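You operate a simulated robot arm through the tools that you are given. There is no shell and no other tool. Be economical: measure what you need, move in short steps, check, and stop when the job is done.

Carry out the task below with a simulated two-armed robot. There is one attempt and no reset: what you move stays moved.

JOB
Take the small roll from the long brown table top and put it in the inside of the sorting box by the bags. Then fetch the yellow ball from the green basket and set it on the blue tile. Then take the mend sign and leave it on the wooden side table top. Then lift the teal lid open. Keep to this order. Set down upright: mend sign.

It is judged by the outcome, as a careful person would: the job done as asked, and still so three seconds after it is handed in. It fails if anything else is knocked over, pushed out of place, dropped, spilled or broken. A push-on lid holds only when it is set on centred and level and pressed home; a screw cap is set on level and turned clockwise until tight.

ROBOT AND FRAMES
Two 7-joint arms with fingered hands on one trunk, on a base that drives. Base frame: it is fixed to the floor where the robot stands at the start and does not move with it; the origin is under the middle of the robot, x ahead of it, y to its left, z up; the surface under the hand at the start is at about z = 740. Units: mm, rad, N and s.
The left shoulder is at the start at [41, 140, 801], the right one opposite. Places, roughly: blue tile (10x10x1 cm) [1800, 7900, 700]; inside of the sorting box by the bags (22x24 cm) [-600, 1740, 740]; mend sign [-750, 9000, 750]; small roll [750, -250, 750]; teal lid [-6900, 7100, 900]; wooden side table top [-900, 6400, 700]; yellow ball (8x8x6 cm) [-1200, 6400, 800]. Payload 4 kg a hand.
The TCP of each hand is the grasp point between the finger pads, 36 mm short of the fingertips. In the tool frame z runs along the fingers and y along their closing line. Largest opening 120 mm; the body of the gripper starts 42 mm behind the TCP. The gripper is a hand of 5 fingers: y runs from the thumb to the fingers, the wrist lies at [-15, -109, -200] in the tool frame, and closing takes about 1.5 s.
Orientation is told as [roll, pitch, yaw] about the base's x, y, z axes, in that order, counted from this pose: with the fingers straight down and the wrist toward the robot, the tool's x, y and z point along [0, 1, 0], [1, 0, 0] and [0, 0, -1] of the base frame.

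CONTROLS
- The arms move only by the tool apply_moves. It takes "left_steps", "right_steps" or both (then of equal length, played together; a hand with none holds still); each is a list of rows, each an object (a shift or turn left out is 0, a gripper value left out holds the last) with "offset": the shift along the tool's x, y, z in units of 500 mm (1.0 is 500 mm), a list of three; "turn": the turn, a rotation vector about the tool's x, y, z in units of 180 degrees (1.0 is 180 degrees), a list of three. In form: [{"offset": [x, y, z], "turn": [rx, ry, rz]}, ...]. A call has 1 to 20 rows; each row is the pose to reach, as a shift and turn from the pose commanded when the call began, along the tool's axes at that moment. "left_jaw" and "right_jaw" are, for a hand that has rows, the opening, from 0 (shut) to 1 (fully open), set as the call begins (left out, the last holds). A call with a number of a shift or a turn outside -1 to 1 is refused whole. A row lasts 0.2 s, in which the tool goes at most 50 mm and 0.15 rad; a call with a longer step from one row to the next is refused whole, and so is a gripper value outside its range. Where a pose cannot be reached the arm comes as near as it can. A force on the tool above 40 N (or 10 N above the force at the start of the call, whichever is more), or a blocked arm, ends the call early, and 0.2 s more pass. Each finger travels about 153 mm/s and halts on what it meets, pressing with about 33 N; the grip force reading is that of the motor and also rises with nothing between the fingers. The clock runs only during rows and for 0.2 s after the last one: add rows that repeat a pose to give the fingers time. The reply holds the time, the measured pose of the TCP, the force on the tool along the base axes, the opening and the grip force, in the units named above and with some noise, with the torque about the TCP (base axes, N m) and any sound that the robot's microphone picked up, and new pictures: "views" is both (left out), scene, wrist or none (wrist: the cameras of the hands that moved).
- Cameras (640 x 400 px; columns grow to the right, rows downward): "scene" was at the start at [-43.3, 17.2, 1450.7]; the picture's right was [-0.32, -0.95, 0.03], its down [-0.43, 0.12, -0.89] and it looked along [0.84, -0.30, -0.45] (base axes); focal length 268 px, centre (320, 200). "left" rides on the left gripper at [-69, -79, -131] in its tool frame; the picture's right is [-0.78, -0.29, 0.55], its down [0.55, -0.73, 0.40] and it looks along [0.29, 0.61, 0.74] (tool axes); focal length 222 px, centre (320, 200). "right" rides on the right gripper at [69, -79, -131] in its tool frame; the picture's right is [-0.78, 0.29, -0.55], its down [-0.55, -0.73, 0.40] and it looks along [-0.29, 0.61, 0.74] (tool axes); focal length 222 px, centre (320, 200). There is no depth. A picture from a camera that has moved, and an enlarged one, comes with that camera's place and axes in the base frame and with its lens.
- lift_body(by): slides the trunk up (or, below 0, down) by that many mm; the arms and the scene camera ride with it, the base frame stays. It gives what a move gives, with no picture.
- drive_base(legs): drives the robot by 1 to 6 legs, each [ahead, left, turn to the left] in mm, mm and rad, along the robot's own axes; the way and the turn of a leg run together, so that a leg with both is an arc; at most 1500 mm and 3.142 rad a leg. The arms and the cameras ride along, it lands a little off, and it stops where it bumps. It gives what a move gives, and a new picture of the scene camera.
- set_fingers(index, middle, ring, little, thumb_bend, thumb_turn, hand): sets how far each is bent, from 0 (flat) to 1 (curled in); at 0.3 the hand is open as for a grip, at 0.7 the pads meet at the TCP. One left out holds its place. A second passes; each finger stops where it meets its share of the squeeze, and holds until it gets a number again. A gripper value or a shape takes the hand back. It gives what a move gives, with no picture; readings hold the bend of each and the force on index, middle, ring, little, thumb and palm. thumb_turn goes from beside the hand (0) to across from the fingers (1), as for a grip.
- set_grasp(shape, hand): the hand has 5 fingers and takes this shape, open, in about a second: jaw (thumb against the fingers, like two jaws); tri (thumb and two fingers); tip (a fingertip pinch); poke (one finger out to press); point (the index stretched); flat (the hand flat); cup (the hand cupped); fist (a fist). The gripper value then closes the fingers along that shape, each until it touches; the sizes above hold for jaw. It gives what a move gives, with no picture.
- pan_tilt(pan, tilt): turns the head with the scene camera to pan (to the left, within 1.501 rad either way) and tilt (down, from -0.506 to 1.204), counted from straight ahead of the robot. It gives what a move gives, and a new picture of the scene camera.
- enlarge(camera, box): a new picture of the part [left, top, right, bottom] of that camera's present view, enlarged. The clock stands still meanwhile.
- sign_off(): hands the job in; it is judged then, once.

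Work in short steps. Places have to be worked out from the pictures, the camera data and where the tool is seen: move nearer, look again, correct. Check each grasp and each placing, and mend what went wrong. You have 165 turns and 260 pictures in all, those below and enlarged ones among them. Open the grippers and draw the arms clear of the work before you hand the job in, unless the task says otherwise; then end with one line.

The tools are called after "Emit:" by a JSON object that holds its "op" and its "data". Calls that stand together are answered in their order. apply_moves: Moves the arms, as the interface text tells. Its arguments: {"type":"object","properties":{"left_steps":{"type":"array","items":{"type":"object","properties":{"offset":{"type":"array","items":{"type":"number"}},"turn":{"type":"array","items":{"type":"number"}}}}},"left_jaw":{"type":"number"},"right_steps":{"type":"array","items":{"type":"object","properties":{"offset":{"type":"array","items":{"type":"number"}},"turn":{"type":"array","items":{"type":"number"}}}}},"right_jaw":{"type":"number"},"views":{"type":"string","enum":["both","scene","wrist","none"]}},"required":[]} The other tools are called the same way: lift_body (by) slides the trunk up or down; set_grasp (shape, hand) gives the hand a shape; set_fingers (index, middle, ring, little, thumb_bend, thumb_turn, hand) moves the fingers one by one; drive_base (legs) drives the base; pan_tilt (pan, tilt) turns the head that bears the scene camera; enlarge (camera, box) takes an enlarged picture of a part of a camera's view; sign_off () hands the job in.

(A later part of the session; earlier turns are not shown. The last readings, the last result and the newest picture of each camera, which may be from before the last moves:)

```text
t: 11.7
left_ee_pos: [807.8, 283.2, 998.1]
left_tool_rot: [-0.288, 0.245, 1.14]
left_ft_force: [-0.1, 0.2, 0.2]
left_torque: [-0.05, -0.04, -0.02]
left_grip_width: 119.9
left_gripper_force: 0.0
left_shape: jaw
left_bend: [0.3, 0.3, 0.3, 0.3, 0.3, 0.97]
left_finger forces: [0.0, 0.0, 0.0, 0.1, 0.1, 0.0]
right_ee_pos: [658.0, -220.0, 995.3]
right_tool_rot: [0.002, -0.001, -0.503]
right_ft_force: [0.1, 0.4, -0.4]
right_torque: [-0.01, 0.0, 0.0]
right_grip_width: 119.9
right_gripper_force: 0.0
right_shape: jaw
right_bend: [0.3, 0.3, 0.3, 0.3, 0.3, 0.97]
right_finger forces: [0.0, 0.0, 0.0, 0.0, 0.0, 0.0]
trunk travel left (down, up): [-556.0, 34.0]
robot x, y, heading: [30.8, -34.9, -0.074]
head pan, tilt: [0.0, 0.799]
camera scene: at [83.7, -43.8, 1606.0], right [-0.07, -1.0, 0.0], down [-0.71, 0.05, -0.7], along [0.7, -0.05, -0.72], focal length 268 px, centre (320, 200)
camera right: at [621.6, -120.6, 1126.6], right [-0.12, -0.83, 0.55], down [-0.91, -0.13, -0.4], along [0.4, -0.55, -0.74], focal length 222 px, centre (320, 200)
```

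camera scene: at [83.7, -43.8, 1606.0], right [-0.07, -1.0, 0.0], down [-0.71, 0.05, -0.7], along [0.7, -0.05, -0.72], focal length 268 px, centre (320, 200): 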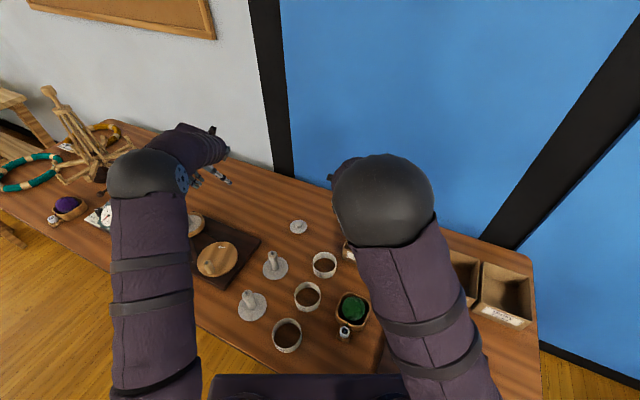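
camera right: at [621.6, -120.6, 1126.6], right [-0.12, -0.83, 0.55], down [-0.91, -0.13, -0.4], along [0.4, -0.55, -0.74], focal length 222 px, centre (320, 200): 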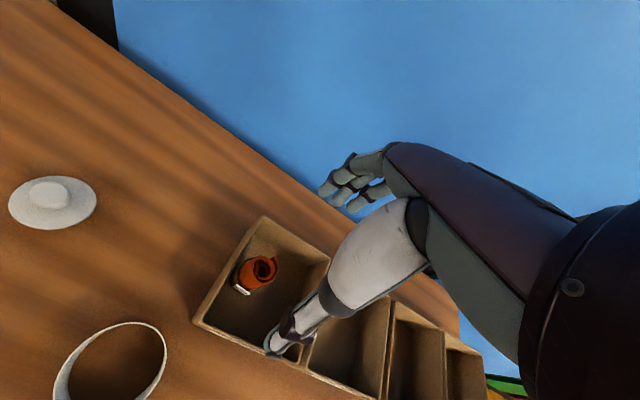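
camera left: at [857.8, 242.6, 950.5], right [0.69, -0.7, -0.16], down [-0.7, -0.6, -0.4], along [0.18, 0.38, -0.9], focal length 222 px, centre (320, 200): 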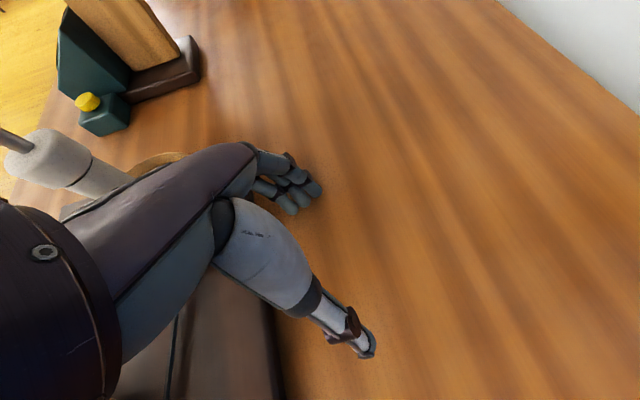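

The wrist view confirms the roll at [660,-217]. I descend to z≈866, fingertips just at rim height.

Emit:
{"op": "apply_moves", "data": {"right_steps": [{"offset": [0, 0, 0.09]}, {"offset": [0, 0, 0.17]}, {"offset": [0, 0, 0.22]}, {"offset": [0, 0, 0.258]}, {"offset": [0, 0, 0.258]}], "views": "wrist"}}

```text
t: 12.9
left_ee_pos: [807.0, 282.1, 1000.1]
left_tool_rot: [-0.289, 0.247, 1.139]
left_ft_force: [-0.6, 0.6, -0.5]
left_torque: [-0.02, 0.01, -0.02]
left_grip_width: 119.8
left_gripper_force: 0.1
left_shape: jaw
left_bend: [0.3, 0.3, 0.3, 0.3, 0.3, 0.97]
left_finger forces: [0.0, 0.1, 0.0, 0.0, 0.1, 0.0]
right_ee_pos: [657.1, -222.3, 865.7]
right_tool_rot: [0.004, 0.001, -0.503]
right_ft_force: [0.1, -0.2, -0.1]
right_torque: [-0.02, -0.03, -0.01]
right_grip_width: 119.9
right_gripper_force: 0.0
right_shape: jaw
right_bend: [0.3, 0.3, 0.3, 0.3, 0.3, 0.97]
right_finger forces: [0.0, 0.0, 0.0, 0.0, 0.1, 0.0]
trunk travel left (down, up): [-556.0, 34.0]
robot x, y, heading: [31.3, -39.3, -0.073]
head pan, tilt: [0.0, 0.799]
camera right: at [621.5, -122.6, 997.8], right [-0.12, -0.83, 0.55], down [-0.91, -0.13, -0.4], along [0.4, -0.54, -0.74], focal length 222 px, centre (320, 200)
```

right: 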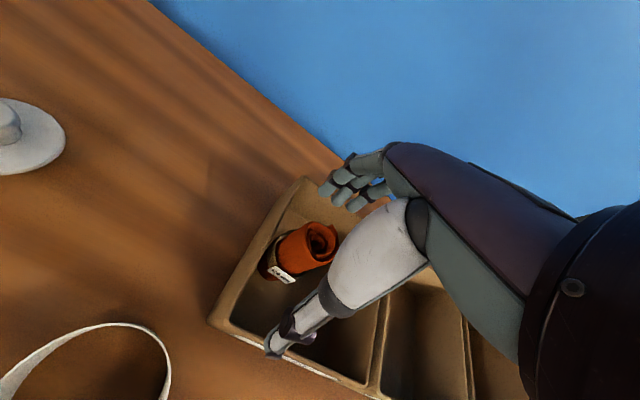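

The roll sits between thumb and fingers (at about [656,-213]). I nudge a few mm left and close.

Emit:
{"op": "apply_moves", "data": {"right_steps": [{"offset": [0.012, -0.006, 0]}, {"offset": [0.012, -0.006, 0]}], "views": "none"}}

Emit:
{"op": "apply_moves", "data": {"right_steps": [{"offset": [0, 0, 0]}, {"offset": [0, 0, 0]}, {"offset": [0, 0, 0]}, {"offset": [0, 0, 0]}, {"offset": [0, 0, 0]}, {"offset": [0, 0, 0]}, {"offset": [0, 0, 0]}, {"offset": [0, 0, 0]}], "right_jaw": 0, "views": "wrist"}}

```text
t: 13.5
left_ee_pos: [807.3, 282.4, 999.6]
left_tool_rot: [-0.287, 0.247, 1.139]
left_ft_force: [0.4, -0.8, 0.2]
left_torque: [-0.02, -0.01, 0.0]
left_grip_width: 119.8
left_gripper_force: 0.1
left_shape: jaw
left_bend: [0.3, 0.3, 0.3, 0.3, 0.3, 0.97]
left_finger forces: [0.1, 0.1, 0.0, 0.0, 0.1, 0.0]
right_ee_pos: [658.7, -215.0, 866.2]
right_tool_rot: [-0.001, 0.001, -0.501]
right_ft_force: [-0.1, -0.2, -0.4]
right_torque: [-0.02, 0.01, 0.01]
right_grip_width: 119.8
right_gripper_force: 0.2
right_shape: jaw
right_bend: [0.3, 0.3, 0.3, 0.3, 0.3, 0.97]
right_finger forces: [0.0, 0.0, 0.0, 0.1, 0.1, 0.0]
trunk travel left (down, up): [-556.0, 34.0]
robot x, y, heading: [32.3, -43.4, -0.074]
head pan, tilt: [0.0, 0.799]
```

```text
t: 15.3
left_ee_pos: [807.7, 280.8, 999.5]
left_tool_rot: [-0.287, 0.245, 1.138]
left_ft_force: [-0.2, -0.2, 0.1]
left_torque: [-0.03, -0.02, 0.01]
left_grip_width: 119.7
left_gripper_force: 0.1
left_shape: jaw
left_bend: [0.3, 0.3, 0.3, 0.3, 0.3, 0.97]
left_finger forces: [0.0, 0.0, 0.0, 0.1, 0.1, 0.0]
right_ee_pos: [659.6, -215.7, 867.2]
right_tool_rot: [0.001, 0.002, -0.502]
right_ft_force: [-0.3, -0.3, 0.2]
right_torque: [0.02, 0.02, -0.01]
right_grip_width: 34.0
right_gripper_force: 33.0
right_shape: jaw
right_bend: [0.53, 0.54, 0.6, 0.71, 0.69, 1.0]
right_finger forces: [16.9, 11.2, 0.0, 0.0, 28.3, 0.0]
trunk travel left (down, up): [-556.0, 34.0]
robot x, y, heading: [31.3, -41.9, -0.075]
head pan, tilt: [0.0, 0.799]
camera right: at [622.1, -115.8, 997.5], right [-0.12, -0.83, 0.55], down [-0.91, -0.13, -0.4], along [0.4, -0.54, -0.74], focal length 222 px, centre (320, 200)
```

right: 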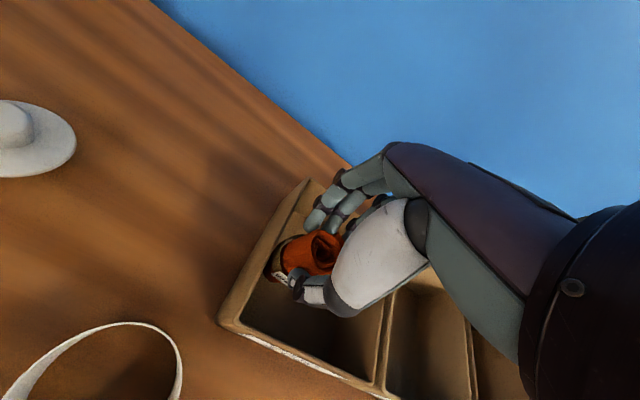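

Index, middle and thumb grip the roll (33 N). I lift it.

Emit:
{"op": "apply_moves", "data": {"right_steps": [{"offset": [0, 0, -0.04]}, {"offset": [0, 0, -0.09]}, {"offset": [0, 0, -0.16]}, {"offset": [0, 0, -0.24]}, {"offset": [0, 0, -0.32]}, {"offset": [0, 0, -0.32]}], "views": "both"}}

```text
t: 16.7
left_ee_pos: [808.2, 282.9, 999.2]
left_tool_rot: [-0.289, 0.245, 1.141]
left_ft_force: [0.8, 0.4, 0.3]
left_torque: [-0.02, -0.02, 0.01]
left_grip_width: 119.6
left_gripper_force: 0.0
left_shape: jaw
left_bend: [0.3, 0.3, 0.3, 0.3, 0.3, 0.97]
left_finger forces: [0.0, 0.0, 0.0, 0.1, 0.1, 0.0]
right_ee_pos: [657.7, -215.0, 1025.5]
right_tool_rot: [0.0, 0.002, -0.501]
right_ft_force: [-0.3, 0.2, 0.6]
right_torque: [-0.03, -0.01, 0.03]
right_grip_width: 34.0
right_gripper_force: 33.5
right_shape: jaw
right_bend: [0.53, 0.54, 0.6, 0.71, 0.69, 1.0]
right_finger forces: [16.7, 11.1, 0.0, 0.1, 28.1, 0.0]
trunk travel left (down, up): [-556.0, 34.0]
robot x, y, heading: [33.9, -37.9, -0.071]
head pan, tilt: [0.0, 0.799]
camera scene: at [84.3, -45.6, 1605.9], right [-0.07, -1.0, 0.0], down [-0.72, 0.05, -0.7], along [0.69, -0.05, -0.72], focal length 268 px, centre (320, 200)
camera right: at [622.5, -115.5, 1157.4], right [-0.12, -0.83, 0.55], down [-0.91, -0.13, -0.4], along [0.4, -0.54, -0.74], focal length 222 px, centre (320, 200)
```

scene: 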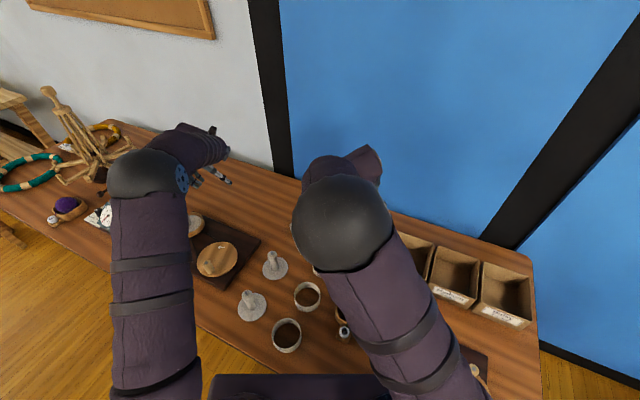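
right: 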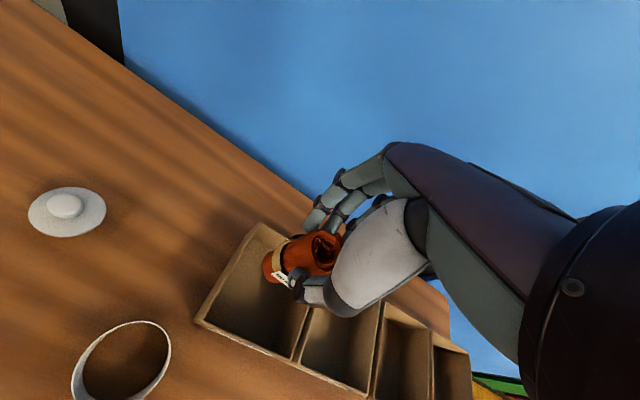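

The roll is held firmly. I draw both arms in toward the body for driving.

Emit:
{"op": "apply_moves", "data": {"left_steps": [{"offset": [0.079, -0.036, -0.014]}, {"offset": [0.158, -0.071, -0.028]}, {"offset": [0.236, -0.107, -0.042]}, {"offset": [0.315, -0.142, -0.056]}, {"offset": [0.394, -0.178, -0.07]}, {"offset": [0.473, -0.213, -0.084]}, {"offset": [0.551, -0.249, -0.098]}, {"offset": [0.63, -0.284, -0.112]}], "right_steps": [{"offset": [-0.037, -0.051, 0]}, {"offset": [-0.073, -0.103, 0]}, {"offset": [-0.11, -0.154, 0]}, {"offset": [-0.146, -0.205, 0]}, {"offset": [-0.183, -0.256, 0]}, {"offset": [-0.219, -0.308, 0]}, {"offset": [-0.256, -0.359, 0]}, {"offset": [-0.292, -0.41, 0]}], "views": "none"}}

Emit:
{"op": "pan_tilt", "data": {"pan": 1.5, "tilt": 0.5}}

```text
t: 18.7
left_ee_pos: [458.3, 278.7, 998.6]
left_tool_rot: [-0.289, 0.244, 1.139]
left_ft_force: [0.7, -0.3, 0.1]
left_torque: [-0.01, 0.01, 0.0]
left_grip_width: 120.0
left_gripper_force: 0.0
left_shape: jaw
left_bend: [0.3, 0.3, 0.3, 0.3, 0.3, 0.97]
left_finger forces: [0.1, 0.1, 0.0, 0.0, 0.0, 0.0]
right_ee_pos: [404.0, -267.5, 1015.5]
right_tool_rot: [-0.001, 0.036, -0.578]
right_ft_force: [1.8, 0.0, -0.5]
right_torque: [0.0, 0.02, 0.0]
right_grip_width: 33.8
right_gripper_force: 33.2
right_shape: jaw
right_bend: [0.53, 0.54, 0.61, 0.71, 0.69, 1.0]
right_finger forces: [15.4, 11.6, 0.2, 0.0, 28.0, 0.0]
trunk travel left (down, up): [-556.0, 34.0]
robot x, y, heading: [32.6, -39.2, -0.074]
head pan, tilt: [0.0, 0.799]
stopped in row 8 (right hand): the arm was blocked; the commanded pose is now the measured one
```

```text
t: 20.3
left_ee_pos: [457.9, 278.8, 997.7]
left_tool_rot: [-0.289, 0.244, 1.139]
left_ft_force: [0.0, 0.1, -0.5]
left_torque: [-0.03, 0.01, 0.02]
left_grip_width: 119.8
left_gripper_force: 0.1
left_shape: jaw
left_bend: [0.3, 0.3, 0.3, 0.3, 0.3, 0.97]
left_finger forces: [0.0, 0.0, 0.0, 0.0, 0.1, 0.1]
right_ee_pos: [402.9, -268.0, 1014.8]
right_tool_rot: [0.001, 0.035, -0.579]
right_ft_force: [0.5, -0.3, 0.0]
right_torque: [-0.01, 0.03, 0.04]
right_grip_width: 33.8
right_gripper_force: 33.2
right_shape: jaw
right_bend: [0.53, 0.54, 0.61, 0.71, 0.69, 1.0]
right_finger forces: [15.6, 11.6, 0.1, 0.0, 28.0, 0.0]
trunk travel left (down, up): [-556.0, 34.0]
robot x, y, heading: [33.7, -37.5, -0.072]
head pan, tilt: [1.499, 0.499]
camera scene: at [16.5, 50.1, 1631.9], right [0.99, -0.14, 0.0], down [-0.07, -0.47, -0.88], along [0.13, 0.87, -0.48], focal length 268 px, centre (320, 200)
```

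scene: 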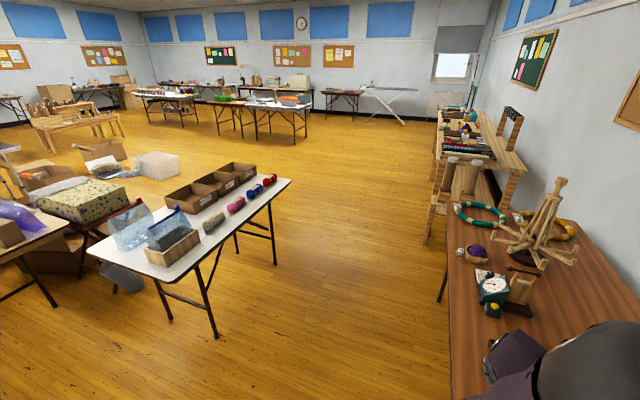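

The white table with three brown boxes and zip bags is ahead-left. I zoom on it.

Emit:
{"op": "enlarge", "data": {"camera": "scene", "box": [80, 140, 320, 290]}}

```text
2.67 times, centred on (200, 215) of scene
camera zoom: at [16.5, 50.1, 1631.9], right [0.99, -0.14, 0.0], down [-0.07, -0.47, -0.88], along [0.13, 0.87, -0.48], focal length 714 px, centre (640, 160)
```

zoom: 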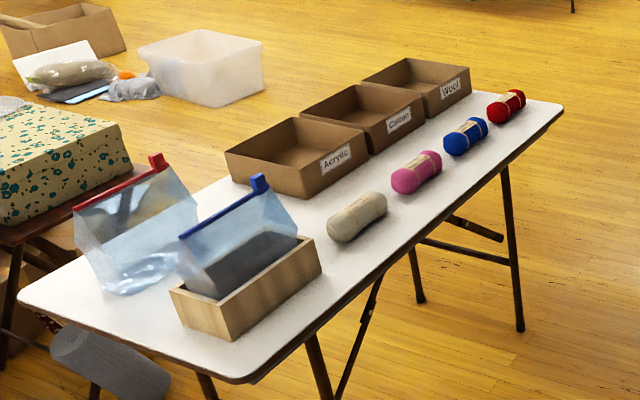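

The target is the nearest-to-bags box ("Acrylic"), consistent with [-610,1752]; its table's edge runs at about 60°. I back away from the brown table and turn left first.

Emit:
{"op": "drive_base", "data": {"legs": [[-250, 0, 0], [0, 0, 1.57]]}}

```text
t: 26.0
left_ee_pos: [-537.0, 400.0, 997.5]
left_tool_rot: [-0.29, 0.244, 2.719]
left_ft_force: [-0.7, -0.2, 0.2]
left_torque: [0.03, -0.06, 0.0]
left_grip_width: 119.9
left_gripper_force: 0.0
left_shape: jaw
left_bend: [0.3, 0.3, 0.3, 0.3, 0.3, 0.97]
left_finger forces: [0.0, 0.0, 0.0, 0.0, 0.0, 0.0]
right_ee_pos: [7.8, 350.5, 1015.0]
right_tool_rot: [0.0, 0.034, 1.003]
right_ft_force: [0.4, -0.4, -0.2]
right_torque: [0.0, 0.02, 0.06]
right_grip_width: 33.6
right_gripper_force: 33.3
right_shape: jaw
right_bend: [0.53, 0.54, 0.61, 0.71, 0.69, 1.0]
right_finger forces: [14.9, 11.7, 0.3, 0.1, 27.7, 0.0]
trunk travel left (down, up): [-556.0, 34.0]
robot x, y, heading: [-216.3, -20.0, 1.509]
head pan, tilt: [1.499, 0.499]
camera scene: at [-307.6, -42.0, 1631.9], right [0.13, 0.99, 0.0], down [0.47, -0.06, -0.88], along [-0.87, 0.12, -0.48], focal length 268 px, centre (320, 200)
```

scene: 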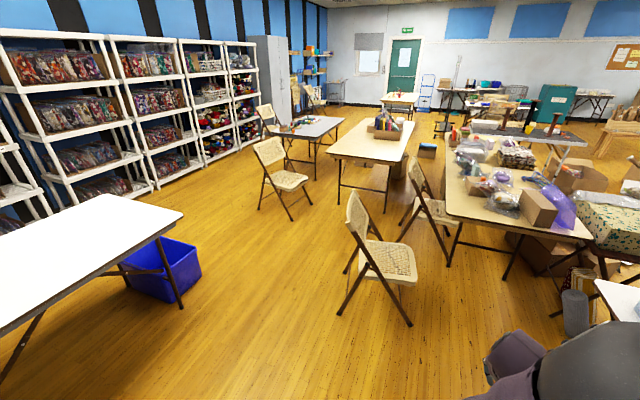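

Driving is precise. I go along the aisle to about [98,1348] and turn to face the white table.

Emit:
{"op": "drive_base", "data": {"legs": [[1387, -216, 0], [0, 0, 1.25]]}}

Emit:
{"op": "pan_tilt", "data": {"pan": 0, "tilt": 0.8}}

```text
t: 36.1
left_ee_pos: [-420.9, 1181.7, 998.2]
left_tool_rot: [-0.29, 0.245, -2.296]
left_ft_force: [-0.3, -0.5, 0.0]
left_torque: [-0.01, 0.01, -0.03]
left_grip_width: 119.8
left_gripper_force: 0.3
left_shape: jaw
left_bend: [0.3, 0.3, 0.3, 0.3, 0.3, 0.97]
left_finger forces: [0.0, 0.1, 0.0, 0.0, 0.0, 0.0]
right_ee_pos: [-210.1, 1688.2, 1014.7]
right_tool_rot: [0.0, 0.036, 2.268]
right_ft_force: [0.5, -0.2, 0.6]
right_torque: [-0.01, 0.01, 0.02]
right_grip_width: 33.3
right_gripper_force: 32.8
right_shape: jaw
right_bend: [0.53, 0.54, 0.61, 0.71, 0.69, 1.0]
right_finger forces: [14.8, 11.7, 0.2, 0.0, 27.5, 0.0]
trunk travel left (down, up): [-556.0, 34.0]
robot x, y, heading: [77.2, 1364.3, 2.776]
head pan, tilt: [1.499, 0.499]
camera scene: at [67.7, 1267.9, 1631.9], right [-0.91, 0.42, 0.0], down [0.2, 0.43, -0.88], along [-0.37, -0.79, -0.48], focal length 268 px, centre (320, 200)
```

scene: 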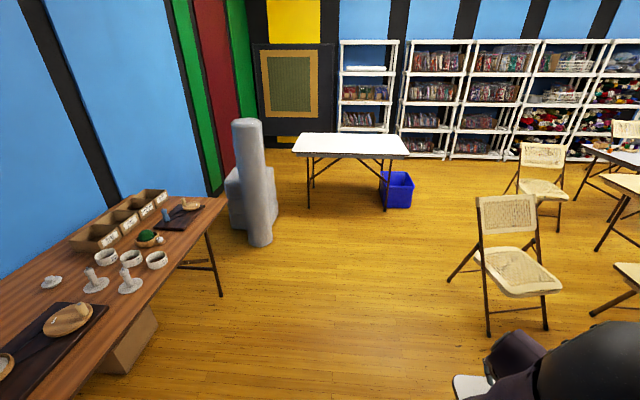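

```text
t: 37.8
left_ee_pos: [-421.5, 1181.5, 998.6]
left_tool_rot: [-0.288, 0.244, -2.298]
left_ft_force: [0.8, 0.0, 0.3]
left_torque: [0.0, 0.05, -0.03]
left_grip_width: 119.7
left_gripper_force: 0.1
left_shape: jaw
left_bend: [0.3, 0.3, 0.3, 0.3, 0.3, 0.97]
left_finger forces: [0.0, 0.0, 0.0, 0.0, 0.1, 0.1]
right_ee_pos: [-210.0, 1687.3, 1014.3]
right_tool_rot: [-0.001, 0.037, 2.269]
right_ft_force: [-0.3, 0.7, -0.5]
right_torque: [-0.02, 0.0, 0.02]
right_grip_width: 33.3
right_gripper_force: 33.2
right_shape: jaw
right_bend: [0.53, 0.54, 0.61, 0.71, 0.69, 1.0]
right_finger forces: [14.8, 11.8, 0.2, 0.1, 27.6, 0.0]
trunk travel left (down, up): [-556.0, 34.0]
robot x, y, heading: [79.0, 1363.0, 2.776]
head pan, tilt: [0.0, 0.799]
camera scene: at [31.0, 1379.3, 1606.0], right [0.36, 0.93, 0.0], down [0.67, -0.26, -0.7], along [-0.65, 0.25, -0.72], focal length 268 px, centre (320, 200)
```

scene: 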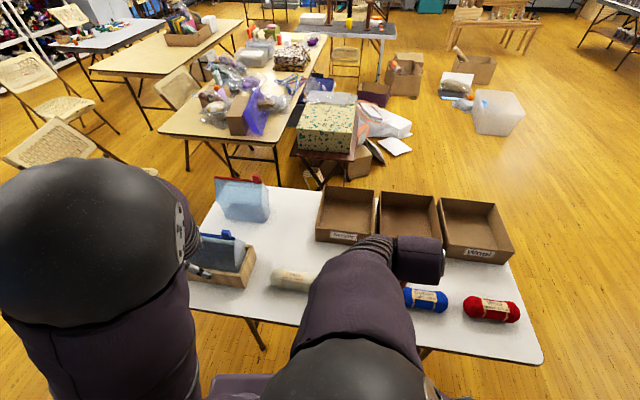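

The Acrylic box's inside centre is about [-618,1751]. I carry the roll over it.

Emit:
{"op": "apply_moves", "data": {"right_steps": [{"offset": [0.06, 0.069, -0.003]}, {"offset": [0.12, 0.137, -0.006]}, {"offset": [0.18, 0.206, -0.009], "turn": [-0.004, 0, 0]}, {"offset": [0.24, 0.274, -0.011], "turn": [-0.006, 0, 0]}, {"offset": [0.3, 0.343, -0.014], "turn": [-0.008, 0, 0]}, {"offset": [0.36, 0.412, -0.017], "turn": [-0.009, 0, 0]}, {"offset": [0.42, 0.48, -0.02], "turn": [-0.01, 0, 0]}, {"offset": [0.48, 0.549, -0.021], "turn": [-0.011, 0, 0]}, {"offset": [0.54, 0.617, -0.022], "turn": [-0.012, 0, 0]}, {"offset": [0.54, 0.617, -0.022], "turn": [-0.012, 0, 0]}]}}

```text
t: 40.0
left_ee_pos: [-419.1, 1180.8, 999.7]
left_tool_rot: [-0.288, 0.244, -2.297]
left_ft_force: [-0.4, -0.6, 0.1]
left_torque: [0.02, 0.01, 0.0]
left_grip_width: 120.0
left_gripper_force: 0.1
left_shape: jaw
left_bend: [0.3, 0.3, 0.3, 0.3, 0.3, 0.97]
left_finger forces: [0.1, 0.1, 0.0, 0.0, 0.0, 0.0]
right_ee_pos: [-615.1, 1751.9, 1015.3]
right_tool_rot: [0.0, -0.002, 2.269]
right_ft_force: [-0.7, 0.4, -0.6]
right_torque: [0.03, -0.01, -0.02]
right_grip_width: 33.0
right_gripper_force: 32.5
right_shape: jaw
right_bend: [0.53, 0.54, 0.61, 0.71, 0.69, 1.0]
right_finger forces: [14.9, 12.2, 0.4, 0.0, 27.5, 0.0]
trunk travel left (down, up): [-556.0, 34.0]
robot x, y, heading: [79.6, 1360.4, 2.775]
head pan, tilt: [0.0, 0.799]
camera scene: at [31.5, 1379.0, 1606.0], right [0.36, 0.93, 0.0], down [0.67, -0.26, -0.7], along [-0.65, 0.25, -0.72], focal length 268 px, centre (320, 200)
camera right: at [-618.1, 1647.7, 1145.9], right [0.41, 0.73, 0.55], down [0.89, -0.21, -0.4], along [-0.18, 0.65, -0.74], focal length 222 px, centre (320, 200)
```

scene: 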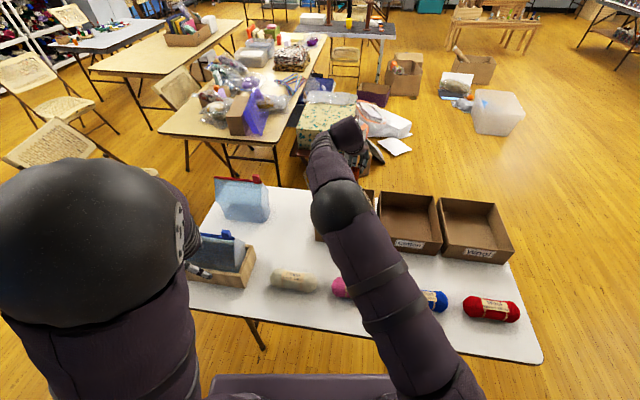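
right: 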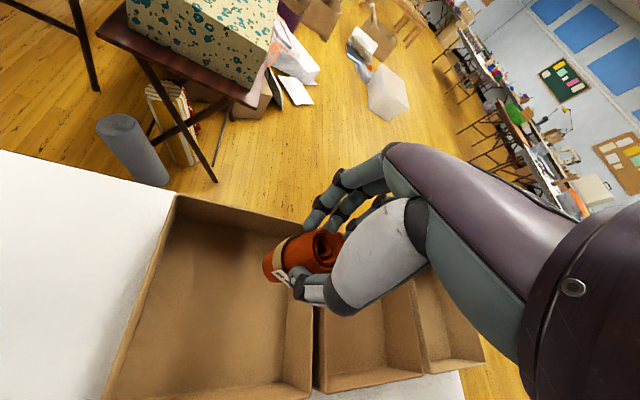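

The box centre by this view is [-605,1740]; I shift slightly and lower the roll to just above its floor.

Emit:
{"op": "apply_moves", "data": {"right_steps": [{"offset": [0, -0.031, 0.06]}, {"offset": [0, -0.031, 0.14]}, {"offset": [0, -0.031, 0.21]}, {"offset": [0, -0.031, 0.26]}, {"offset": [0, -0.031, 0.286]}, {"offset": [0, -0.031, 0.286]}], "views": "wrist"}}

```text
t: 41.4
left_ee_pos: [-420.5, 1180.8, 997.5]
left_tool_rot: [-0.288, 0.245, -2.298]
left_ft_force: [0.1, 0.1, 0.0]
left_torque: [0.01, 0.02, 0.0]
left_grip_width: 119.6
left_gripper_force: 0.0
left_shape: jaw
left_bend: [0.3, 0.3, 0.3, 0.3, 0.3, 0.97]
left_finger forces: [0.0, 0.0, 0.0, 0.0, 0.0, 0.1]
right_ee_pos: [-605.8, 1739.1, 873.0]
right_tool_rot: [0.002, -0.002, 2.271]
right_ft_force: [0.4, -0.5, -0.8]
right_torque: [0.03, 0.01, 0.02]
right_grip_width: 33.3
right_gripper_force: 33.2
right_shape: jaw
right_bend: [0.53, 0.54, 0.61, 0.71, 0.69, 1.0]
right_finger forces: [14.9, 12.1, 0.5, 0.1, 27.3, 0.0]
trunk travel left (down, up): [-556.0, 34.0]
robot x, y, heading: [79.1, 1366.6, 2.777]
head pan, tilt: [0.0, 0.799]
camera right: at [-608.1, 1634.1, 1003.5], right [0.41, 0.73, 0.55], down [0.89, -0.21, -0.4], along [-0.18, 0.65, -0.74], focal length 222 px, centre (320, 200)
```

right: 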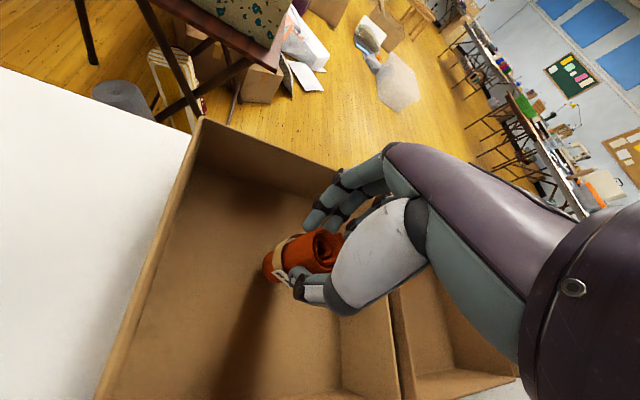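

Still a gap beneath. I lower in small steps until the force rises.

Emit:
{"op": "apply_moves", "data": {"right_steps": [{"offset": [0, 0, 0.01]}, {"offset": [0, 0, 0.02]}, {"offset": [0, 0, 0.026]}, {"offset": [0, 0, 0.026]}], "views": "wrist"}}

```text
t: 42.4
left_ee_pos: [-419.0, 1181.8, 997.9]
left_tool_rot: [-0.29, 0.243, -2.297]
left_ft_force: [0.2, -0.9, 0.3]
left_torque: [0.03, 0.01, -0.02]
left_grip_width: 120.0
left_gripper_force: 0.2
left_shape: jaw
left_bend: [0.3, 0.3, 0.3, 0.3, 0.3, 0.97]
left_finger forces: [0.0, 0.0, 0.0, 0.1, 0.0, 0.0]
right_ee_pos: [-607.0, 1739.6, 863.7]
right_tool_rot: [0.003, -0.006, 2.272]
right_ft_force: [-2.1, 3.2, 20.5]
right_torque: [0.12, 0.02, -0.03]
right_grip_width: 34.4
right_gripper_force: 33.4
right_shape: jaw
right_bend: [0.53, 0.54, 0.61, 0.71, 0.7, 1.0]
right_finger forces: [17.6, 13.9, 2.6, 0.1, 30.6, 0.0]
trunk travel left (down, up): [-556.0, 34.0]
robot x, y, heading: [78.5, 1361.8, 2.774]
head pan, tilt: [0.0, 0.799]
camera right: at [-608.4, 1634.3, 994.1], right [0.42, 0.73, 0.55], down [0.89, -0.21, -0.4], along [-0.18, 0.66, -0.73], focal length 222 px, centre (320, 200)
```

right: 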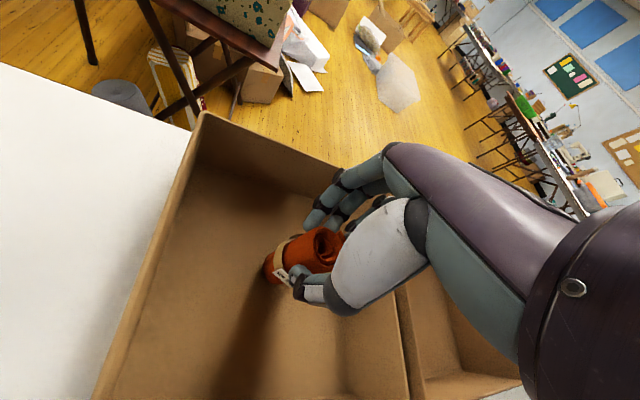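

It touches the floor (20 N). I raise 2 mm, open, and withdraw straight up.

Emit:
{"op": "apply_moves", "data": {"right_steps": [{"offset": [0, 0, -0.004]}, {"offset": [0, 0, -0.004]}], "views": "none"}}

Emit:
{"op": "apply_moves", "data": {"right_steps": [{"offset": [0, 0, 0]}, {"offset": [0, 0, 0]}, {"offset": [0, 0, 0]}, {"offset": [0, 0, 0]}, {"offset": [0, 0, 0]}, {"offset": [0, 0, 0]}, {"offset": [0, 0, -0.03]}, {"offset": [0, 0, -0.1]}, {"offset": [0, 0, -0.2]}, {"offset": [0, 0, -0.3]}], "right_jaw": 1, "views": "wrist"}}

```text
t: 43.0
left_ee_pos: [-419.2, 1180.8, 998.5]
left_tool_rot: [-0.289, 0.243, -2.296]
left_ft_force: [0.2, 0.2, 0.0]
left_torque: [0.0, 0.02, 0.02]
left_grip_width: 119.8
left_gripper_force: 0.0
left_shape: jaw
left_bend: [0.3, 0.3, 0.3, 0.3, 0.3, 0.97]
left_finger forces: [0.1, 0.1, 0.0, 0.0, 0.0, 0.1]
right_ee_pos: [-605.7, 1738.8, 863.1]
right_tool_rot: [0.002, -0.005, 2.272]
right_ft_force: [-3.2, 2.7, 21.6]
right_torque: [0.27, 0.16, 0.06]
right_grip_width: 34.9
right_gripper_force: 33.4
right_shape: jaw
right_bend: [0.53, 0.54, 0.61, 0.71, 0.7, 1.0]
right_finger forces: [18.4, 14.3, 2.6, 0.1, 30.0, 0.0]
trunk travel left (down, up): [-556.0, 34.0]
robot x, y, heading: [75.7, 1363.8, 2.773]
head pan, tilt: [0.0, 0.799]
```

```text
t: 45.1
left_ee_pos: [-419.9, 1180.5, 997.6]
left_tool_rot: [-0.289, 0.244, -2.296]
left_ft_force: [-0.5, -0.2, -0.8]
left_torque: [0.05, 0.03, -0.02]
left_grip_width: 120.0
left_gripper_force: 0.0
left_shape: jaw
left_bend: [0.3, 0.3, 0.3, 0.3, 0.3, 0.97]
left_finger forces: [0.0, 0.1, 0.1, 0.0, 0.1, 0.0]
right_ee_pos: [-604.4, 1739.3, 1009.3]
right_tool_rot: [0.0, -0.001, 2.271]
right_ft_force: [1.1, 0.5, 0.2]
right_torque: [0.03, -0.01, -0.01]
right_grip_width: 119.5
right_gripper_force: 0.1
right_shape: jaw
right_bend: [0.3, 0.3, 0.3, 0.3, 0.3, 0.97]
right_finger forces: [0.0, 0.0, 0.0, 0.0, 0.0, 0.0]
trunk travel left (down, up): [-556.0, 34.0]
robot x, y, heading: [76.4, 1362.5, 2.778]
head pan, tilt: [0.0, 0.799]
camera right: at [-606.7, 1634.6, 1139.4], right [0.41, 0.73, 0.55], down [0.89, -0.21, -0.4], along [-0.18, 0.65, -0.74], focal length 222 px, centre (320, 200)
```

right: 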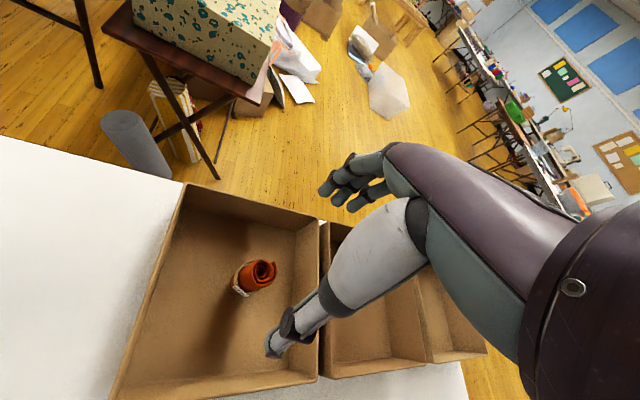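

The roll stands in the sorting box. I draw the right arm in and look toward +y, where the next places are.

Emit:
{"op": "apply_moves", "data": {"right_steps": [{"offset": [-0.055, -0.065, -0.01]}, {"offset": [-0.11, -0.13, -0.02]}, {"offset": [-0.165, -0.195, -0.02]}, {"offset": [-0.22, -0.26, -0.02]}, {"offset": [-0.275, -0.325, -0.02]}, {"offset": [-0.33, -0.39, -0.02]}, {"offset": [-0.385, -0.455, -0.02]}, {"offset": [-0.44, -0.52, -0.02]}, {"offset": [-0.5, -0.58, -0.02]}], "views": "none"}}

Emit:
{"op": "pan_tilt", "data": {"pan": -1.0, "tilt": 0.25}}

```text
t: 47.1
left_ee_pos: [-420.5, 1180.8, 999.3]
left_tool_rot: [-0.29, 0.243, -2.298]
left_ft_force: [0.0, -0.1, 1.5]
left_torque: [0.0, 0.0, 0.02]
left_grip_width: 119.8
left_gripper_force: 0.0
left_shape: jaw
left_bend: [0.3, 0.3, 0.3, 0.3, 0.3, 0.97]
left_finger forces: [0.1, 0.1, 0.1, 0.0, 0.0, 0.0]
right_ee_pos: [-222.5, 1681.8, 1014.0]
right_tool_rot: [0.007, 0.009, 2.247]
right_ft_force: [0.0, -0.1, 1.6]
right_torque: [-0.03, 0.02, -0.02]
right_grip_width: 119.8
right_gripper_force: 0.0
right_shape: jaw
right_bend: [0.3, 0.3, 0.3, 0.3, 0.3, 0.97]
right_finger forces: [0.1, 0.1, 0.0, 0.0, 0.0, 0.0]
trunk travel left (down, up): [-556.0, 34.0]
robot x, y, heading: [82.1, 1360.9, 2.775]
head pan, tilt: [0.0, 0.799]
```

```text
t: 48.4
left_ee_pos: [-421.0, 1180.5, 998.3]
left_tool_rot: [-0.288, 0.244, -2.296]
left_ft_force: [0.2, -0.8, -0.8]
left_torque: [-0.01, 0.0, 0.03]
left_grip_width: 119.8
left_gripper_force: 0.0
left_shape: jaw
left_bend: [0.3, 0.3, 0.3, 0.3, 0.3, 0.97]
left_finger forces: [0.0, 0.0, 0.0, 0.0, 0.1, 0.0]
right_ee_pos: [-225.6, 1681.7, 1014.6]
right_tool_rot: [0.003, 0.007, 2.252]
right_ft_force: [-1.3, 0.7, 0.4]
right_torque: [0.0, 0.01, 0.01]
right_grip_width: 119.6
right_gripper_force: 0.0
right_shape: jaw
right_bend: [0.3, 0.3, 0.3, 0.3, 0.3, 0.97]
right_finger forces: [0.0, 0.1, 0.0, 0.0, 0.1, 0.1]
trunk travel left (down, up): [-556.0, 34.0]
robot x, y, heading: [77.0, 1363.1, 2.778]
head pan, tilt: [-1.0, 0.25]
camera scene: at [87.4, 1441.8, 1655.0], right [0.98, 0.2, 0.0], down [0.05, -0.24, -0.97], along [-0.2, 0.95, -0.25], focal length 268 px, centre (320, 200)
```

scene: 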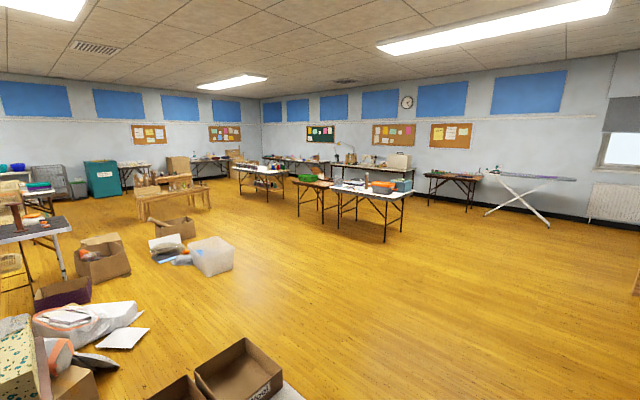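

Projections put the green basket at pixel (306,178), the tile table at (452,178) and the sign near (344,165). I zoom in to plan.

Emit:
{"op": "enlarge", "data": {"camera": "scene", "box": [220, 120, 420, 245]}}

Emit:
{"op": "enlarge", "data": {"camera": "scene", "box": [380, 120, 580, 245]}}

```text
3.20 times, centred on (320, 182) of scene
camera zoom: at [87.4, 1441.8, 1655.0], right [0.98, 0.2, 0.0], down [0.05, -0.24, -0.97], along [-0.2, 0.95, -0.25], focal length 857 px, centre (320, 256)
```

zoom: 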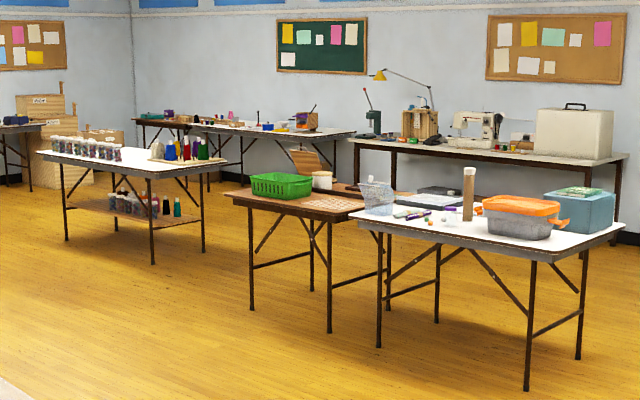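

```text
3.20 times, centred on (480, 182) of scene
camera zoom: at [87.4, 1441.8, 1655.0], right [0.98, 0.2, 0.0], down [0.05, -0.24, -0.97], along [-0.2, 0.95, -0.25], focal length 857 px, centre (-192, 256)
```

zoom: 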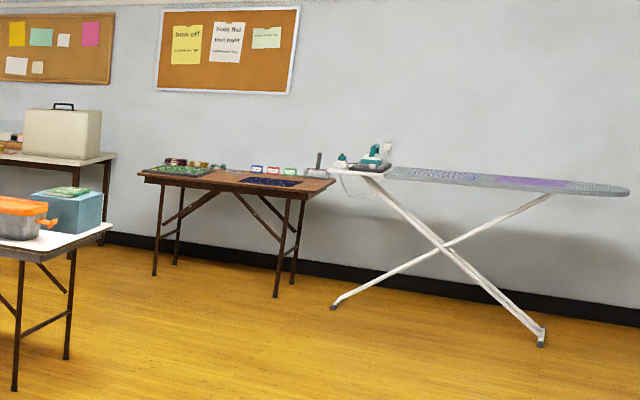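

I drive around the white table and up the room to about [-1300,5300], facing +y, to view the wooden side table.

Emit:
{"op": "drive_base", "data": {"legs": [[-338, -236, 0], [0, 0, -1.207], [1400, 0, 0], [1400, 0, 0], [519, 888, 0], [519, 888, 0]]}}

Emit:
{"op": "pan_tilt", "data": {"pan": 0, "tilt": 0.5}}

```text
t: 76.6
left_ee_pos: [-1610.2, 5632.3, 997.0]
left_tool_rot: [-0.288, 0.245, 2.793]
left_ft_force: [-0.4, 0.4, 0.5]
left_torque: [-0.04, -0.02, 0.0]
left_grip_width: 119.6
left_gripper_force: 0.0
left_shape: jaw
left_bend: [0.3, 0.3, 0.3, 0.3, 0.3, 0.97]
left_finger forces: [0.0, 0.1, 0.0, 0.1, 0.0, 0.0]
right_ee_pos: [-1071.1, 5633.9, 1015.1]
right_tool_rot: [-0.004, 0.002, 1.057]
right_ft_force: [-1.3, -0.1, 0.1]
right_torque: [0.01, -0.02, 0.01]
right_grip_width: 119.6
right_gripper_force: 0.0
right_shape: jaw
right_bend: [0.3, 0.3, 0.3, 0.3, 0.3, 0.97]
right_finger forces: [0.1, 0.0, 0.0, 0.1, 0.0, 0.0]
trunk travel left (down, up): [-556.0, 34.0]
robot x, y, heading: [-1257.2, 5236.9, 1.578]
head pan, tilt: [-1.0, 0.25]
camera scene: at [-1179.2, 5254.4, 1655.1], right [0.55, -0.84, 0.0], down [-0.21, -0.14, -0.97], along [0.81, 0.53, -0.25], focal length 268 px, centre (320, 200)
```

scene: 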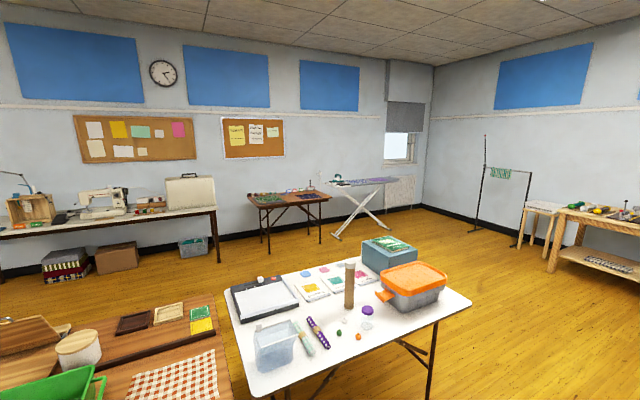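

```text
t: 77.8
left_ee_pos: [-1609.5, 5632.6, 997.6]
left_tool_rot: [-0.289, 0.244, 2.791]
left_ft_force: [-0.6, -0.9, 0.4]
left_torque: [-0.04, -0.01, 0.0]
left_grip_width: 120.0
left_gripper_force: 0.0
left_shape: jaw
left_bend: [0.3, 0.3, 0.3, 0.3, 0.3, 0.97]
left_finger forces: [0.0, 0.0, 0.0, 0.0, 0.0, 0.0]
right_ee_pos: [-1072.0, 5634.0, 1015.5]
right_tool_rot: [-0.003, 0.005, 1.056]
right_ft_force: [-0.1, 0.8, 0.2]
right_torque: [-0.01, 0.01, 0.01]
right_grip_width: 119.9
right_gripper_force: 0.1
right_shape: jaw
right_bend: [0.3, 0.3, 0.3, 0.3, 0.3, 0.97]
right_finger forces: [0.1, 0.0, 0.0, 0.1, 0.1, 0.0]
trunk travel left (down, up): [-556.0, 34.0]
robot x, y, heading: [-1255.5, 5237.0, 1.581]
head pan, tilt: [0.0, 0.499]
camera scene: at [-1257.7, 5293.9, 1631.9], right [1.0, 0.01, 0.0], down [0.0, -0.48, -0.88], along [-0.01, 0.88, -0.48], focal length 268 px, centre (320, 200)
```

scene: 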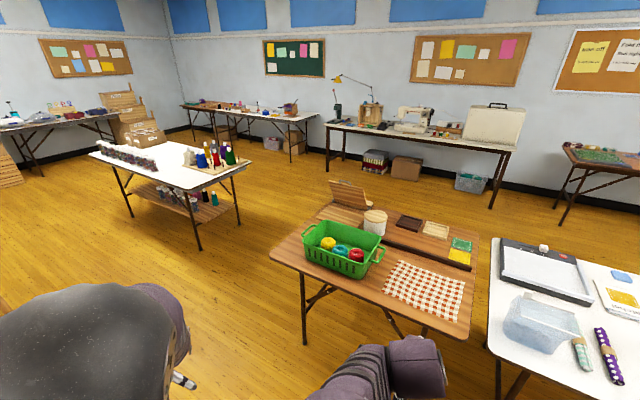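

I see the basket with yellow, teal and red balls. I zoom on it.

Emit:
{"op": "enlarge", "data": {"camera": "scene", "box": [260, 170, 500, 320]}}

```text
2.67 times, centred on (380, 245) of scene
camera zoom: at [-1257.7, 5293.9, 1631.9], right [1.0, 0.01, 0.0], down [0.0, -0.48, -0.88], along [-0.01, 0.88, -0.48], focal length 714 px, centre (160, 80)
```

zoom: 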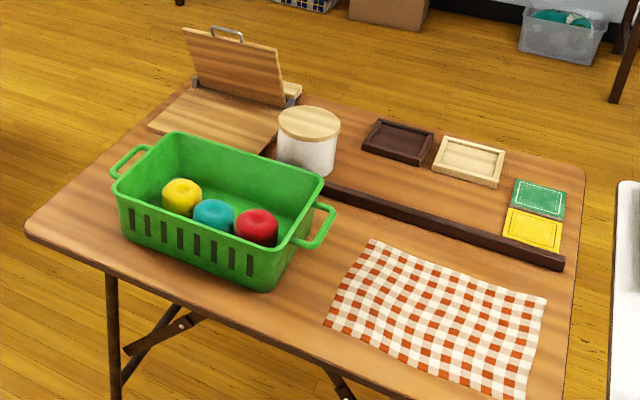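

The yellow ball is at about [-1229,6390]; the table edge runs at -31°, so my hand's yaw (≈1.05) already suits the basket. I drive 480 mm nearer.

Emit:
{"op": "drive_base", "data": {"legs": [[480, 0, 0]]}}

Emit:
{"op": "enlarge", "data": {"camera": "right", "box": [0, 0, 640, 399]}}

Emit:
{"op": "pan_tilt", "data": {"pan": 0, "tilt": 0.9}}

```text
t: 80.7
left_ee_pos: [-1609.2, 6114.1, 997.9]
left_tool_rot: [-0.287, 0.246, 2.785]
left_ft_force: [-0.6, -0.3, -0.2]
left_torque: [-0.02, 0.02, 0.0]
left_grip_width: 119.9
left_gripper_force: 0.0
left_shape: jaw
left_bend: [0.3, 0.3, 0.3, 0.3, 0.3, 0.97]
left_finger forces: [0.0, 0.0, 0.0, 0.1, 0.1, 0.1]
right_ee_pos: [-1071.2, 6112.4, 1014.1]
right_tool_rot: [-0.004, 0.006, 1.05]
right_ft_force: [0.3, 0.6, 1.0]
right_torque: [0.0, 0.0, -0.01]
right_grip_width: 119.9
right_gripper_force: 0.0
right_shape: jaw
right_bend: [0.3, 0.3, 0.3, 0.3, 0.3, 0.97]
right_finger forces: [0.0, 0.0, 0.1, 0.0, 0.0, 0.1]
trunk travel left (down, up): [-556.0, 34.0]
robot x, y, heading: [-1259.1, 5713.4, 1.571]
head pan, tilt: [0.0, 0.499]
camera scene: at [-1260.2, 5774.3, 1631.9], right [1.0, 0.0, 0.0], down [0.0, -0.48, -0.88], along [0.0, 0.88, -0.48], focal length 268 px, centre (320, 200)
```

scene: 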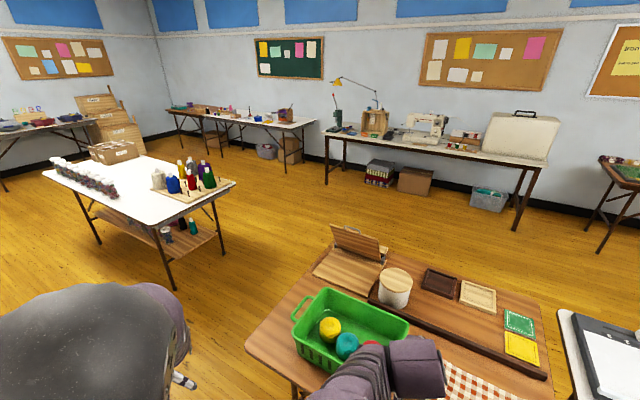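

```text
1.00 times, centred on (320, 200) of right (not enlarged: the box is as wide or as high as the picture)
camera zoom: at [-1171.6, 6079.3, 1146.2], right [0.83, -0.14, 0.55], down [0.11, -0.91, -0.39], along [0.55, 0.38, -0.74], focal length 222 px, centre (320, 200)
```

zoom: 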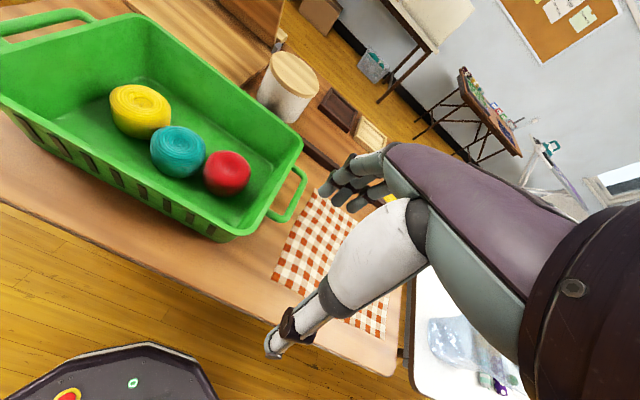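

```text
t: 81.6
left_ee_pos: [-1609.6, 6114.4, 997.0]
left_tool_rot: [-0.289, 0.245, 2.784]
left_ft_force: [0.2, -0.4, 0.0]
left_torque: [0.0, 0.01, -0.01]
left_grip_width: 119.8
left_gripper_force: 0.0
left_shape: jaw
left_bend: [0.3, 0.3, 0.3, 0.3, 0.3, 0.97]
left_finger forces: [0.1, 0.0, 0.0, 0.0, 0.0, 0.1]
right_ee_pos: [-1072.3, 6110.6, 1015.3]
right_tool_rot: [-0.002, 0.004, 1.049]
right_ft_force: [-0.4, 1.1, -0.1]
right_torque: [0.0, -0.04, 0.03]
right_grip_width: 119.9
right_gripper_force: 0.1
right_shape: jaw
right_bend: [0.3, 0.3, 0.3, 0.3, 0.3, 0.97]
right_finger forces: [0.0, 0.0, 0.0, 0.1, 0.1, 0.1]
trunk travel left (down, up): [-556.0, 34.0]
robot x, y, heading: [-1257.6, 5716.7, 1.577]
head pan, tilt: [0.0, 0.901]
camera scene: at [-1260.2, 5757.9, 1598.1], right [1.0, 0.0, 0.0], down [0.0, -0.78, -0.62], along [0.0, 0.62, -0.78], focal length 268 px, centre (320, 200)
```

scene: 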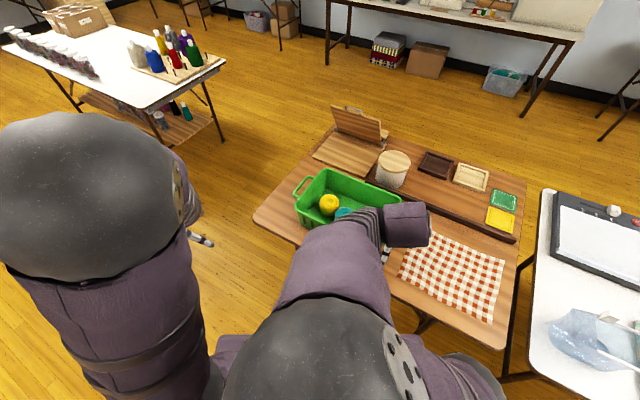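

Triangulated, the yellow ball's centre is about [-1226,6362,814]. I move the open right hand above it.

Emit:
{"op": "apply_moves", "data": {"right_steps": [{"offset": [0.074, 0.04, 0]}, {"offset": [0.148, 0.08, 0]}, {"offset": [0.222, 0.12, 0]}, {"offset": [0.296, 0.161, 0.02]}, {"offset": [0.37, 0.201, 0.05]}, {"offset": [0.444, 0.242, 0.08]}, {"offset": [0.517, 0.282, 0.11]}, {"offset": [0.517, 0.282, 0.11]}], "right_jaw": 1}}

```text
t: 83.4
left_ee_pos: [-1608.7, 6113.1, 998.4]
left_tool_rot: [-0.289, 0.243, 2.784]
left_ft_force: [0.2, 0.1, -0.1]
left_torque: [0.0, -0.01, 0.01]
left_grip_width: 119.9
left_gripper_force: 0.0
left_shape: jaw
left_bend: [0.3, 0.3, 0.3, 0.3, 0.3, 0.97]
left_finger forces: [0.0, 0.1, 0.1, 0.1, 0.0, 0.0]
right_ee_pos: [-1225.3, 6362.9, 960.2]
right_tool_rot: [-0.004, 0.004, 1.047]
right_ft_force: [-0.2, 0.1, -0.1]
right_torque: [-0.05, -0.01, 0.03]
right_grip_width: 120.0
right_gripper_force: 0.0
right_shape: jaw
right_bend: [0.3, 0.3, 0.3, 0.3, 0.3, 0.97]
right_finger forces: [0.0, 0.0, 0.0, 0.0, 0.0, 0.0]
trunk travel left (down, up): [-556.0, 34.0]
robot x, y, heading: [-1259.3, 5713.1, 1.572]
head pan, tilt: [0.0, 0.901]
camera scene: at [-1260.2, 5757.2, 1598.1], right [1.0, 0.0, 0.0], down [0.0, -0.78, -0.62], along [0.0, 0.62, -0.78], focal length 268 px, centre (320, 200)
camera right: at [-1326.3, 6331.1, 1091.3], right [0.82, -0.14, 0.55], down [0.11, -0.91, -0.39], along [0.55, 0.38, -0.74], focal length 222 px, centre (320, 200)
```

scene: 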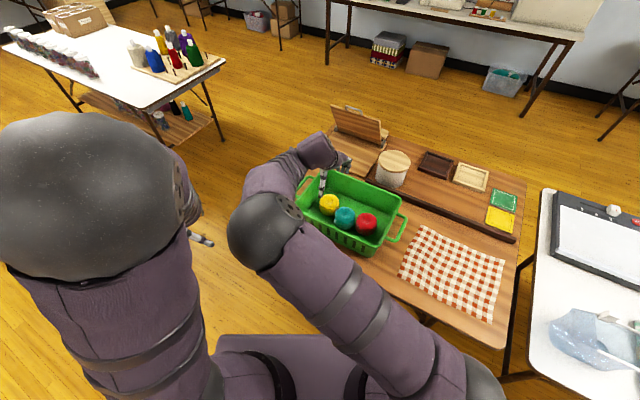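
right: 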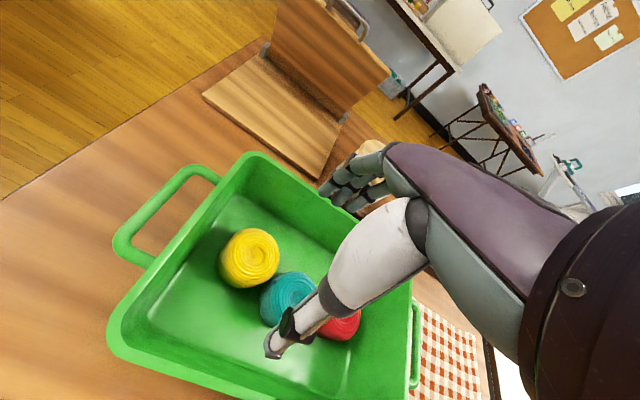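

Views disagree slightly on height; I zoom both views for finer pixels.

Emit:
{"op": "enlarge", "data": {"camera": "scene", "box": [280, 150, 420, 238]}}

Emit:
{"op": "enlarge", "data": {"camera": "right", "box": [100, 130, 420, 330]}}

```text
4.55 times, centred on (350, 194) of scene
camera zoom: at [-1260.2, 5757.2, 1598.1], right [1.0, 0.0, 0.0], down [0.0, -0.78, -0.62], along [0.0, 0.62, -0.78], focal length 1218 px, centre (184, 227)
```

zoom: 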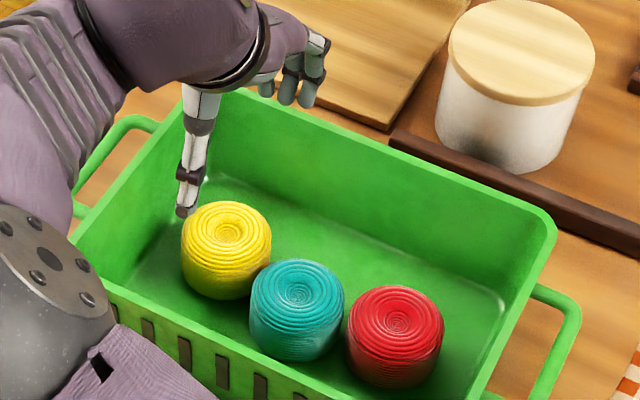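

```text
2.00 times, centred on (260, 230) of right
camera zoom: at [-1326.3, 6331.1, 1091.3], right [0.82, -0.14, 0.55], down [0.11, -0.91, -0.39], along [0.55, 0.38, -0.74], focal length 444 px, centre (440, 140)
```

zoom: 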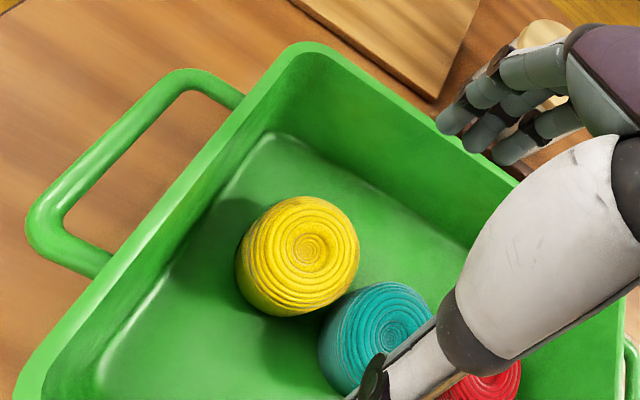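

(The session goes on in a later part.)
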